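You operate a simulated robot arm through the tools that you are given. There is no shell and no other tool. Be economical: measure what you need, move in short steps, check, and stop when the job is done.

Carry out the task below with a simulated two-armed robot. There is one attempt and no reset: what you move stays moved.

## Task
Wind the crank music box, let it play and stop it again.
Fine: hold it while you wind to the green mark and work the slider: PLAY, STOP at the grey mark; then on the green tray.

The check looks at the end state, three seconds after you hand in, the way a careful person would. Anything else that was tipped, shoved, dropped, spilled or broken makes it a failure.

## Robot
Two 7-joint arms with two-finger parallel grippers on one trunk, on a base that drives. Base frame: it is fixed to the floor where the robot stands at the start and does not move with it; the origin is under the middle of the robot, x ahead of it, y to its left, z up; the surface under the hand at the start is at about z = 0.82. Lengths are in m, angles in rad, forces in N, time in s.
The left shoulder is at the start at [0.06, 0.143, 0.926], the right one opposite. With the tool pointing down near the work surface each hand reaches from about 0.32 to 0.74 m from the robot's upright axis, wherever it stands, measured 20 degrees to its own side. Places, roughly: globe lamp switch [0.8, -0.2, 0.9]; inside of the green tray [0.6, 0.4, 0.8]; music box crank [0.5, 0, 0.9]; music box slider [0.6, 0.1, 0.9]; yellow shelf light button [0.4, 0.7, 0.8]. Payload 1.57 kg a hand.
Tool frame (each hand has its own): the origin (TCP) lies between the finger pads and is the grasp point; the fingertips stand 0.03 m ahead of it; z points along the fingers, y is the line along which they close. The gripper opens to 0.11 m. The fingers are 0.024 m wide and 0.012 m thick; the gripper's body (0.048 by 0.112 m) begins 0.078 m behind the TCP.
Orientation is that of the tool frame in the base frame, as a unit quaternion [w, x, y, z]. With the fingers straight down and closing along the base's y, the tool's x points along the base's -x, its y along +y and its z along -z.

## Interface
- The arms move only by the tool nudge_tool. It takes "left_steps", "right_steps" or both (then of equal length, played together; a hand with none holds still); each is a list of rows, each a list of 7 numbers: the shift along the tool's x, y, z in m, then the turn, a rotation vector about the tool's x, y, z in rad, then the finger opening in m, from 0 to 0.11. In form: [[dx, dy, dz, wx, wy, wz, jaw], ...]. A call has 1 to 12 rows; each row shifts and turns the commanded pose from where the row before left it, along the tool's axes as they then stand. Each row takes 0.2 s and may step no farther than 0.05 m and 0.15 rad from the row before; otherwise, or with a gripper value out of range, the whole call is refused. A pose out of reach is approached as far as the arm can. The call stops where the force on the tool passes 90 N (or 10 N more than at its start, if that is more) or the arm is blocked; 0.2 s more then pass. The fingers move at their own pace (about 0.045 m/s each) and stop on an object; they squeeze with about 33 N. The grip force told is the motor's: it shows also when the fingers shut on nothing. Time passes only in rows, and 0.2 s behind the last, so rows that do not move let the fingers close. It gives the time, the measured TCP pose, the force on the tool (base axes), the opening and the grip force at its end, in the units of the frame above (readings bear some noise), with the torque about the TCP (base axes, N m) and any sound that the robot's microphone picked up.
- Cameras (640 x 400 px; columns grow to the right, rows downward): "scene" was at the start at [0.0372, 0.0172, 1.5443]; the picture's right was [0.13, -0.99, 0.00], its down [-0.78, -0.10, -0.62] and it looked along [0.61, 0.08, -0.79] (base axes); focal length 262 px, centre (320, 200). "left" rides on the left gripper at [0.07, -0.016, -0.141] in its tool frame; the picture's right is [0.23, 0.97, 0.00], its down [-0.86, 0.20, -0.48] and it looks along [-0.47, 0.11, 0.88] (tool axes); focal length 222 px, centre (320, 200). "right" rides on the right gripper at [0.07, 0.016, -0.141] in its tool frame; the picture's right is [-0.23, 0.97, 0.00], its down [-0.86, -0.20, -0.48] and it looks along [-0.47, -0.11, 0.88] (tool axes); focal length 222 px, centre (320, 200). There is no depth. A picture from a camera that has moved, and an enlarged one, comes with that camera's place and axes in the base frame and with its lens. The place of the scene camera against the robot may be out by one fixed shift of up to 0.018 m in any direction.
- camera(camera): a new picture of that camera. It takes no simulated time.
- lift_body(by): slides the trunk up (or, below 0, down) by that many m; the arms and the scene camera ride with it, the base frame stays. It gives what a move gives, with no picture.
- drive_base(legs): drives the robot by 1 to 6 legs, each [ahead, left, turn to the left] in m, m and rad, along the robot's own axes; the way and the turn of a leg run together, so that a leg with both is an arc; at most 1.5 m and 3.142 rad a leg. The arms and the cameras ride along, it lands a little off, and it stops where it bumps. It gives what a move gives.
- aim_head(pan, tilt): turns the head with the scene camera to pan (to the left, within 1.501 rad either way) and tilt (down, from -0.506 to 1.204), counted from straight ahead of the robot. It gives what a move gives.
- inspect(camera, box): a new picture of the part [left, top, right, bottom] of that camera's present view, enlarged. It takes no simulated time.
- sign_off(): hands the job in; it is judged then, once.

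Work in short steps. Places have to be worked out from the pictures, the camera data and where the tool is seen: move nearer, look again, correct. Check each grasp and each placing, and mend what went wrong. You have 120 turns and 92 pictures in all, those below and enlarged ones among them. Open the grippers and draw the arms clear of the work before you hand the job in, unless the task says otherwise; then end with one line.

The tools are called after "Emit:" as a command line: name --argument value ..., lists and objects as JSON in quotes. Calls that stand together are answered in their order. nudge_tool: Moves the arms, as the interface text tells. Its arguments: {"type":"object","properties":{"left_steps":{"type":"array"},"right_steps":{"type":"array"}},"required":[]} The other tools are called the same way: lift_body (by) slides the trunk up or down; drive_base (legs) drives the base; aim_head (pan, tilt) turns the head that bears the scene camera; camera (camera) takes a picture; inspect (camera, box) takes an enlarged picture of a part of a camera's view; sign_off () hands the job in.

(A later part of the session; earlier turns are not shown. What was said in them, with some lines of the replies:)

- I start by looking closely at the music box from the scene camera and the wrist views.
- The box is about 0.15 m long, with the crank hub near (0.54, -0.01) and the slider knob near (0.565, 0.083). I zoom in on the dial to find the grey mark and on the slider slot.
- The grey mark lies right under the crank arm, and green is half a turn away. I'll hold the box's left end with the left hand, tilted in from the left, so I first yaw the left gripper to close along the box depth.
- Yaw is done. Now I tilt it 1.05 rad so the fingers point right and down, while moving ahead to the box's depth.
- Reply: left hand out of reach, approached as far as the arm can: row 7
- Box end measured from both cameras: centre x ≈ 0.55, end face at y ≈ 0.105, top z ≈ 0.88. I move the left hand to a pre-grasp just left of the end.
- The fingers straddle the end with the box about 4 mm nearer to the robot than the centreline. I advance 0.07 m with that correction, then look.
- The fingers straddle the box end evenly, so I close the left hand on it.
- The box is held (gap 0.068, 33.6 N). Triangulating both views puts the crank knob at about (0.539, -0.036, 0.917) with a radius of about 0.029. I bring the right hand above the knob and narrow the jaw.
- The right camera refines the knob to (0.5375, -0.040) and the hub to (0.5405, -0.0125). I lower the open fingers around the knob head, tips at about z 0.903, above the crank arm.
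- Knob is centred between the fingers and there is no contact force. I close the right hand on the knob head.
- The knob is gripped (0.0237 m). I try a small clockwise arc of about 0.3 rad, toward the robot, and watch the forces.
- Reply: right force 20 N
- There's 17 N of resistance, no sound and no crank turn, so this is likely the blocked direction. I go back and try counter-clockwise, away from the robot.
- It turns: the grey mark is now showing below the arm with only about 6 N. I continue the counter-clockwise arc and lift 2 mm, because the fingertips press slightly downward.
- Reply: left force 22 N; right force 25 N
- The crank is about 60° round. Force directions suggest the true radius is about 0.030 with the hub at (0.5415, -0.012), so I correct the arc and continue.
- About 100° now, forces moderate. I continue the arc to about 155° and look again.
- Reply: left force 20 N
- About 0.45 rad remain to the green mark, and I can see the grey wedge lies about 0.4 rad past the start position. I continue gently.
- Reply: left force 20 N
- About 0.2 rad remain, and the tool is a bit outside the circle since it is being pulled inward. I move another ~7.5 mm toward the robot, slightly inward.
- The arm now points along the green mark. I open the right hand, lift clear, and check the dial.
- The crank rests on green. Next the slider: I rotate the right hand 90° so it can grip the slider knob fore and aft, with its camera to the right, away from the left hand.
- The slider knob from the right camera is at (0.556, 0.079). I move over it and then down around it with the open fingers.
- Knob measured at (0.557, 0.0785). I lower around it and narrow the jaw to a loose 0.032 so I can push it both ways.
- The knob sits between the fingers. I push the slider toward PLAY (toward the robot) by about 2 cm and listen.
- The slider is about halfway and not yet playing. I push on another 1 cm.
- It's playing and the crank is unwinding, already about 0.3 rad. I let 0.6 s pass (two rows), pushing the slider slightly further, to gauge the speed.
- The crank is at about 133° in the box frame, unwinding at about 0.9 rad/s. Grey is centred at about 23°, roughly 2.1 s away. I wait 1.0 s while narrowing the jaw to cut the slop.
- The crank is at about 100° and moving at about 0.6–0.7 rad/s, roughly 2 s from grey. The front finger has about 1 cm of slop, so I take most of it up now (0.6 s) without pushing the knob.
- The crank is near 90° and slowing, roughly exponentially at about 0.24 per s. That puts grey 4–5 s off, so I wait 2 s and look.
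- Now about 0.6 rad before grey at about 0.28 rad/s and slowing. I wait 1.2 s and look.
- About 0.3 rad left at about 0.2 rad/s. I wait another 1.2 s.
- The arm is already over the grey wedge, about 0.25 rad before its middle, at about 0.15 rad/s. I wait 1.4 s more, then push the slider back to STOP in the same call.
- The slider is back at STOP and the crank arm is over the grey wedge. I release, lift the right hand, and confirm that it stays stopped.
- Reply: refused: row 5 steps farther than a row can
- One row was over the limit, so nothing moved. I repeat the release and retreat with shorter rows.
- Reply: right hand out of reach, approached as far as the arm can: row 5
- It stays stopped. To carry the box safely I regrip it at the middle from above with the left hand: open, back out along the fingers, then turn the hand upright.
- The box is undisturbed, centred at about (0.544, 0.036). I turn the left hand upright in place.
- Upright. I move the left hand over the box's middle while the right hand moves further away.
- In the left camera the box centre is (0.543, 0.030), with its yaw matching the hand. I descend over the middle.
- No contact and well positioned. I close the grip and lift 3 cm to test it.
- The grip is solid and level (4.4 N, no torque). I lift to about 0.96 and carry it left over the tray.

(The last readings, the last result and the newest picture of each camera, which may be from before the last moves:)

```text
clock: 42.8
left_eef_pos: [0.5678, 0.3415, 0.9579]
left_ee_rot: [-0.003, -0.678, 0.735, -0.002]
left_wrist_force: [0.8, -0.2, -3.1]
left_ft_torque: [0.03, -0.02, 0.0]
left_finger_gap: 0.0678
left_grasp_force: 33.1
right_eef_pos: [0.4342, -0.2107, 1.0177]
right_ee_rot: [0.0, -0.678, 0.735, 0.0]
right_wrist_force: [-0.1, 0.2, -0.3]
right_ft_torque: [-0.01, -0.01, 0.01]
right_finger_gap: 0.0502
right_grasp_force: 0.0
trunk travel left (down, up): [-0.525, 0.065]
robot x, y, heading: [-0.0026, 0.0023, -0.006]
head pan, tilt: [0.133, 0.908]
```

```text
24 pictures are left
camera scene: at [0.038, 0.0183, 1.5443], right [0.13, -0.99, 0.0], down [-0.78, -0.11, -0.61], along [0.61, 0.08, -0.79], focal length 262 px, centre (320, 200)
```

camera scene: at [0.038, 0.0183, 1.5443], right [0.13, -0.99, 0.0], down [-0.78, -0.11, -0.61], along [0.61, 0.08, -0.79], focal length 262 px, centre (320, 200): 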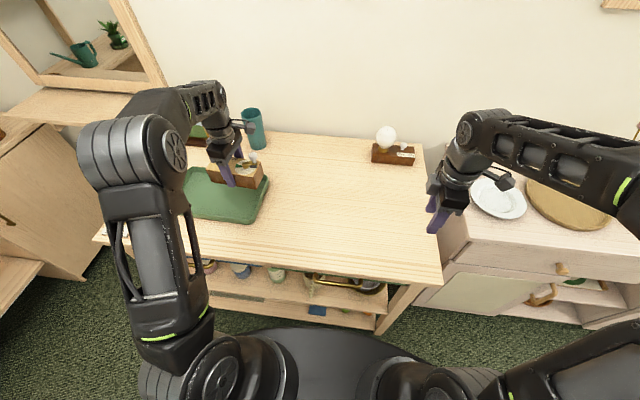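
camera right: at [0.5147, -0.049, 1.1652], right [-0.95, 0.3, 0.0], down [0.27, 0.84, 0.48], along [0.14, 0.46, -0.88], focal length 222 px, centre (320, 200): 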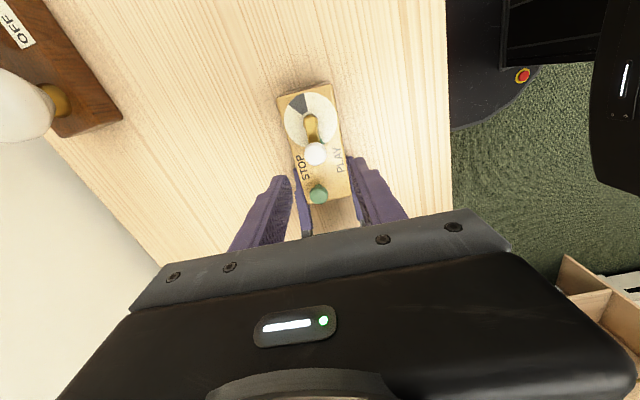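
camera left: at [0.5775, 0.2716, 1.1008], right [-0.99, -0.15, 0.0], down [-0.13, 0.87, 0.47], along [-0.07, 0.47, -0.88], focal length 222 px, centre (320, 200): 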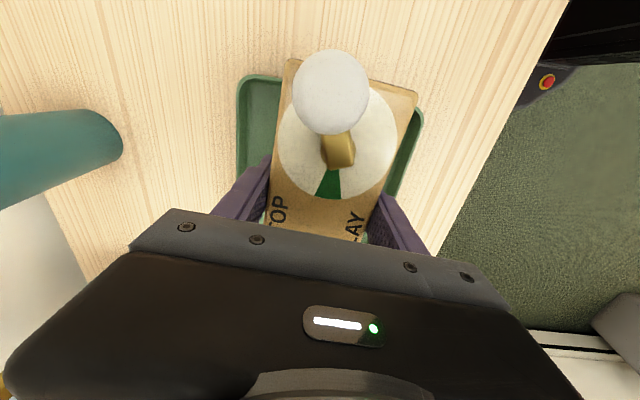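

The tray's right edge is at y ≈ 0.28, spanning x 0.46–0.66, so its centre is about (0.562, 0.43). I move there.

Emit:
nudge_tool --left_steps '[[-0.03, 0.004, 0, 0, 0, 0, 0.045], [-0.03, 0.005, 0, 0, 0, 0, 0.045], [-0.027, 0.004, 0, 0, 0, 0, 0.045], [0, 0, 0.03, 0, 0, 0, 0.045], [0, 0, 0.02, 0, 0, 0, 0.045]]'

Emit:
camera --camera "left"

Emit:
inspect --camera "scene" --box '[140, 120, 300, 220]'

```text
clock: 44.0
left_eef_pos: [0.5596, 0.4256, 0.9065]
left_ee_rot: [-0.002, -0.678, 0.735, -0.002]
left_wrist_force: [0.5, 0.5, -3.0]
left_ft_torque: [0.01, 0.0, 0.01]
left_finger_gap: 0.0677
left_grasp_force: 32.9
right_eef_pos: [0.4345, -0.2118, 1.0183]
right_ee_rot: [0.0, -0.678, 0.735, 0.001]
right_wrist_force: [0.0, 0.5, 0.7]
right_ft_torque: [-0.04, -0.01, 0.01]
right_finger_gap: 0.0505
right_grasp_force: 0.0
trunk travel left (down, up): [-0.525, 0.065]
robot x, y, heading: [0.0007, 0.0019, -0.0]
head pan, tilt: [0.133, 0.908]
```

```text
23 pictures are left
camera left: at [0.5705, 0.3569, 1.0484], right [-0.99, -0.15, 0.0], down [-0.13, 0.87, 0.47], along [-0.07, 0.47, -0.88], focal length 222 px, centre (320, 200)
```

left: 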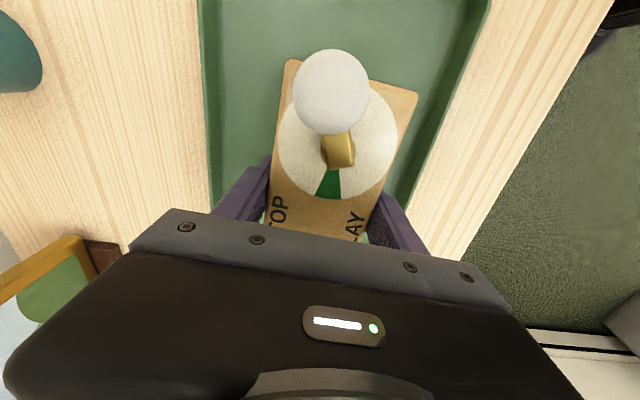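

```text
4.00 times, centred on (220, 170) of scene
camera zoom: at [0.0378, 0.0178, 1.5443], right [0.13, -0.99, 0.0], down [-0.78, -0.11, -0.61], along [0.61, 0.08, -0.79], focal length 1047 px, centre (720, 320)
```

zoom: 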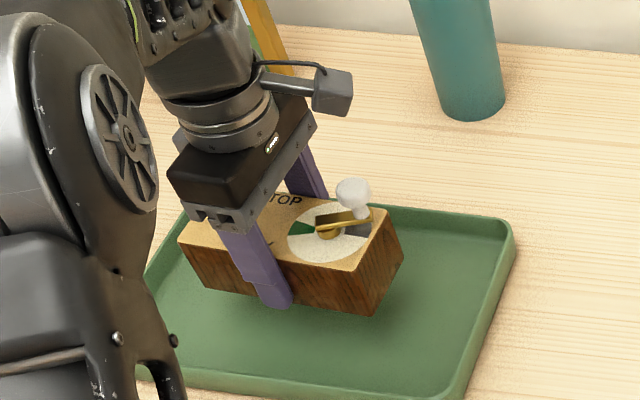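

The box is well inside the tray outline and still level. I lower it most of the way.

Emit:
nudge_tool --left_steps '[[0, 0, 0.015, 0, 0, 0, 0.045], [0, 0, 0.015, 0, 0, 0, 0.045], [0, 0, 0.008, 0, 0, 0, 0.045]]'

Emit:
inspect --camera "scene" --box '[140, 120, 300, 220]'

```text
clock: 44.8
left_eef_pos: [0.5618, 0.4247, 0.8679]
left_ee_rot: [-0.001, -0.678, 0.735, -0.003]
left_wrist_force: [0.3, 0.5, -2.7]
left_ft_torque: [0.03, -0.02, 0.01]
left_finger_gap: 0.0677
left_grasp_force: 32.9
right_eef_pos: [0.4348, -0.2114, 1.0185]
right_ee_rot: [0.0, -0.678, 0.735, 0.0]
right_wrist_force: [0.3, 1.0, 1.2]
right_ft_torque: [0.01, -0.02, 0.0]
right_finger_gap: 0.0504
right_grasp_force: 0.1
trunk travel left (down, up): [-0.525, 0.065]
robot x, y, heading: [0.0015, 0.0022, 0.002]
head pan, tilt: [0.133, 0.908]
```

```text
4.00 times, centred on (220, 170) of scene
camera zoom: at [0.0377, 0.0176, 1.5443], right [0.13, -0.99, 0.0], down [-0.78, -0.1, -0.61], along [0.61, 0.08, -0.79], focal length 1047 px, centre (720, 320)
```

zoom: 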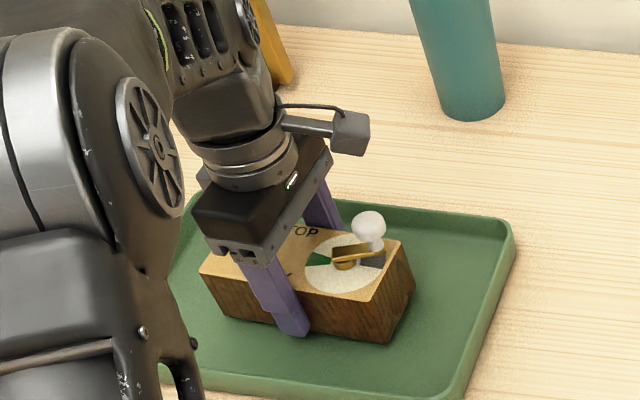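

The box's underside is about 5 mm above the tray floor. I lower in 2 mm steps and watch the vertical force.

Emit:
nudge_tool --left_steps '[[0, 0, 0.002, 0, 0, 0, 0.045], [0, 0, 0.002, 0, 0, 0, 0.045], [0, 0, 0.001, 0, 0, 0, 0.045]]'

```text
clock: 45.6
left_eef_pos: [0.5612, 0.4262, 0.863]
left_ee_rot: [-0.002, -0.678, 0.735, -0.002]
left_wrist_force: [-0.2, 0.1, -4.6]
left_ft_torque: [-0.02, 0.04, 0.01]
left_finger_gap: 0.0678
left_grasp_force: 33.0
right_eef_pos: [0.4341, -0.2116, 1.0172]
right_ee_rot: [-0.001, -0.678, 0.735, -0.001]
right_wrist_force: [-0.3, 0.1, -0.5]
right_ft_torque: [0.0, 0.0, 0.0]
right_finger_gap: 0.0502
right_grasp_force: 0.0
trunk travel left (down, up): [-0.525, 0.065]
robot x, y, heading: [-0.0011, -0.0016, -0.0]
head pan, tilt: [0.133, 0.908]
```

Still carrying the full weight, so I go 2 mm more.

Emit:
nudge_tool --left_steps '[[0, 0, 0.001, 0, 0, 0, 0.045], [0, 0, 0.001, 0, 0, 0, 0.045]]'

```text
clock: 46.2
left_eef_pos: [0.559, 0.426, 0.8613]
left_ee_rot: [-0.001, -0.678, 0.735, -0.002]
left_wrist_force: [-0.5, 0.4, -3.2]
left_ft_torque: [0.04, -0.03, 0.02]
left_finger_gap: 0.0677
left_grasp_force: 33.3
right_eef_pos: [0.4353, -0.2117, 1.0174]
right_ee_rot: [0.001, -0.678, 0.735, 0.001]
right_wrist_force: [0.0, -0.1, -0.2]
right_ft_torque: [0.03, -0.01, -0.01]
right_finger_gap: 0.0502
right_grasp_force: 0.1
trunk travel left (down, up): [-0.525, 0.065]
robot x, y, heading: [0.0002, -0.0005, 0.002]
head pan, tilt: [0.133, 0.908]
```

No floor contact yet, so another 2 mm.

Emit:
nudge_tool --left_steps '[[0, 0, 0.001, 0, 0, 0, 0.045], [0, 0, 0.001, 0, 0, 0, 0.045]]'

```text
clock: 46.8
left_eef_pos: [0.5588, 0.4262, 0.8609]
left_ee_rot: [-0.001, -0.678, 0.735, -0.003]
left_wrist_force: [-0.6, -0.9, 5.0]
left_ft_torque: [-0.16, 0.32, 0.0]
left_finger_gap: 0.068
left_grasp_force: 33.2
right_eef_pos: [0.4337, -0.2122, 1.0173]
right_ee_rot: [0.0, -0.678, 0.735, 0.0]
right_wrist_force: [-0.8, 0.0, -0.1]
right_ft_torque: [-0.02, -0.01, 0.02]
right_finger_gap: 0.0501
right_grasp_force: 0.1
trunk travel left (down, up): [-0.525, 0.065]
robot x, y, heading: [0.0025, -0.0005, 0.002]
head pan, tilt: [0.133, 0.908]
```

The box rests on the tray floor (force now +5 N). I open and rise straight up.

Emit:
nudge_tool --left_steps '[[0, 0, 0, 0, 0, 0, 0.08], [0, 0, 0, 0, 0, 0, 0.095], [0, 0, 0, 0, 0, 0, 0.095], [0, 0, -0.02, 0, 0, 0, 0.095], [0, 0, -0.03, 0, 0, 0, 0.095], [0, 0, -0.04, 0, 0, 0, 0.095], [0, 0, -0.04, 0, 0, 0, 0.095]]'

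Emit:
camera --camera "left"

Emit:
inspect --camera "scene" --box '[140, 120, 300, 220]'

```text
clock: 48.4
left_eef_pos: [0.5589, 0.4262, 0.9931]
left_ee_rot: [-0.002, -0.678, 0.735, -0.003]
left_wrist_force: [-0.4, 0.6, 0.6]
left_ft_torque: [-0.01, 0.0, 0.0]
left_finger_gap: 0.0949
left_grasp_force: 0.1
right_eef_pos: [0.4338, -0.2117, 1.017]
right_ee_rot: [0.0, -0.678, 0.735, 0.0]
right_wrist_force: [0.4, -0.4, 1.1]
right_ft_torque: [0.02, -0.02, -0.04]
right_finger_gap: 0.05
right_grasp_force: 0.1
trunk travel left (down, up): [-0.525, 0.065]
robot x, y, heading: [-0.0014, -0.0009, -0.004]
head pan, tilt: [0.133, 0.908]
```

```text
20 pictures are left
camera left: at [0.5699, 0.3563, 1.1346], right [-0.99, -0.15, 0.0], down [-0.13, 0.87, 0.47], along [-0.07, 0.47, -0.88], focal length 222 px, centre (320, 200)
```

left: 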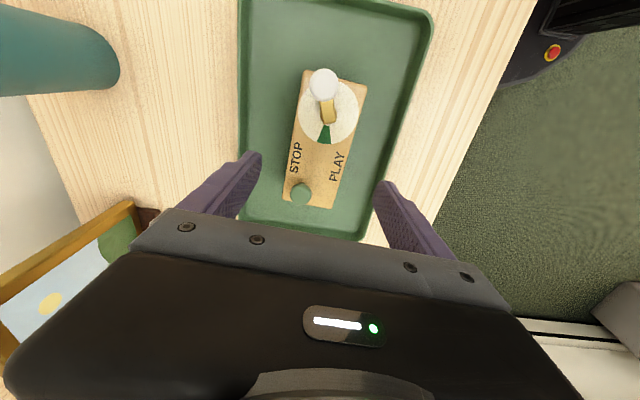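

```text
4.00 times, centred on (220, 170) of scene
camera zoom: at [0.0369, 0.0171, 1.5443], right [0.13, -0.99, 0.0], down [-0.78, -0.1, -0.62], along [0.61, 0.08, -0.79], focal length 1047 px, centre (720, 320)
```

zoom: 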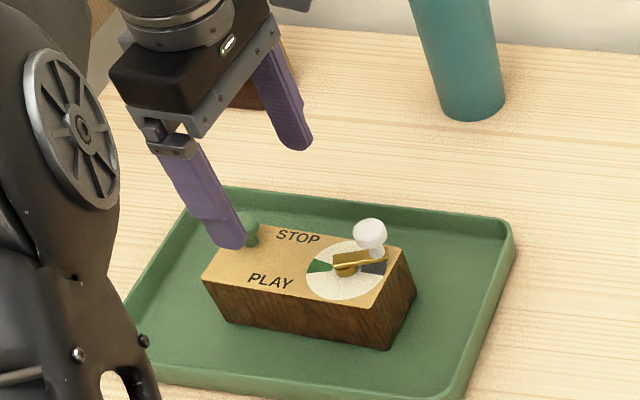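

The box sits flat in the tray, slider at STOP, crank on grey. I withdraw the left arm toward the robot and do a final check.

Emit:
nudge_tool --left_steps '[[0, 0, -0.03, 0, 0, 0, 0.1], [0.01, 0.04, 0, 0, 0, 0, 0.1], [0.02, 0.04, 0, 0, 0, 0, 0.1], [0.03, 0.035, 0, 0, 0, 0, 0.1], [0.035, 0.03, 0, 0, 0, 0, 0.1], [0.035, 0.02, 0, 0, 0, 0, 0.1]]'

Emit:
camera --camera "scene"

Emit:
inspect --camera "scene" --box '[160, 150, 288, 230]'

```text
clock: 49.8
left_eef_pos: [0.3829, 0.3111, 1.0242]
left_ee_rot: [0.0, -0.679, 0.734, -0.002]
left_wrist_force: [-0.4, -0.2, 1.1]
left_ft_torque: [0.02, 0.0, -0.03]
left_finger_gap: 0.1
left_grasp_force: 0.1
right_eef_pos: [0.4335, -0.2125, 1.0176]
right_ee_rot: [0.0, -0.679, 0.735, 0.0]
right_wrist_force: [0.5, -0.7, 0.8]
right_ft_torque: [-0.01, -0.05, 0.04]
right_finger_gap: 0.0505
right_grasp_force: 0.1
trunk travel left (down, up): [-0.525, 0.065]
robot x, y, heading: [0.0002, 0.0024, -0.0]
head pan, tilt: [0.133, 0.908]
```

```text
18 pictures are left
camera scene: at [0.0367, 0.0168, 1.5444], right [0.13, -0.99, 0.0], down [-0.78, -0.1, -0.62], along [0.61, 0.08, -0.79], focal length 262 px, centre (320, 200)
```

scene: 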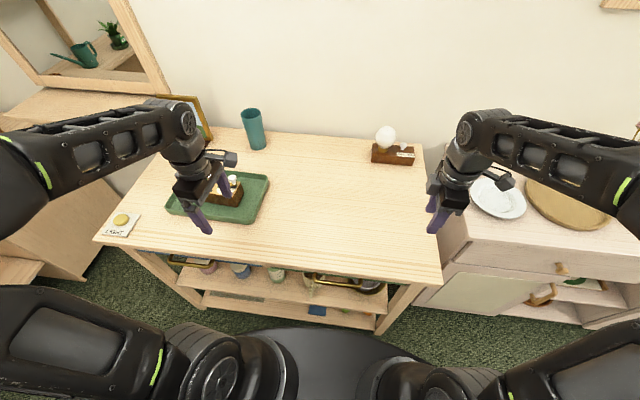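

```text
5.00 times, centred on (224, 190) of scene
camera zoom: at [0.0367, 0.0168, 1.5444], right [0.13, -0.99, 0.0], down [-0.78, -0.1, -0.62], along [0.61, 0.08, -0.79], focal length 1309 px, centre (800, 250)
```

zoom: 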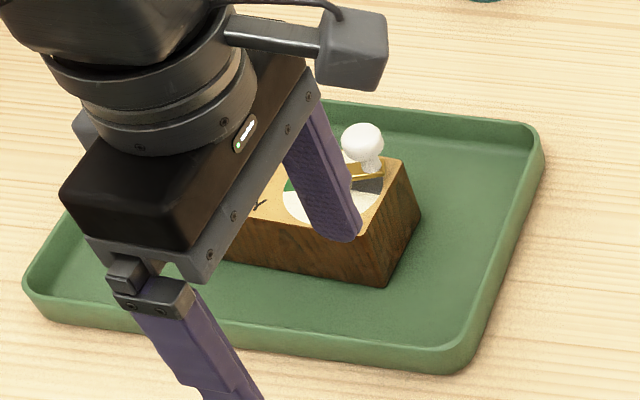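

Everything else is in place and both hands are open and clear of the box. I hand in.

Emit:
sign_off

```text
The job is handed in.
```

I wound the music box to the green mark, let it play, and stopped it with the crank over the grey mark. It now sits on the green tray with the slider at STOP. The robot's microphone reported no sound at any point, so I judged that it was playing from the crank unwinding. Both hands are open and clear, and nothing else was tipped or moved.
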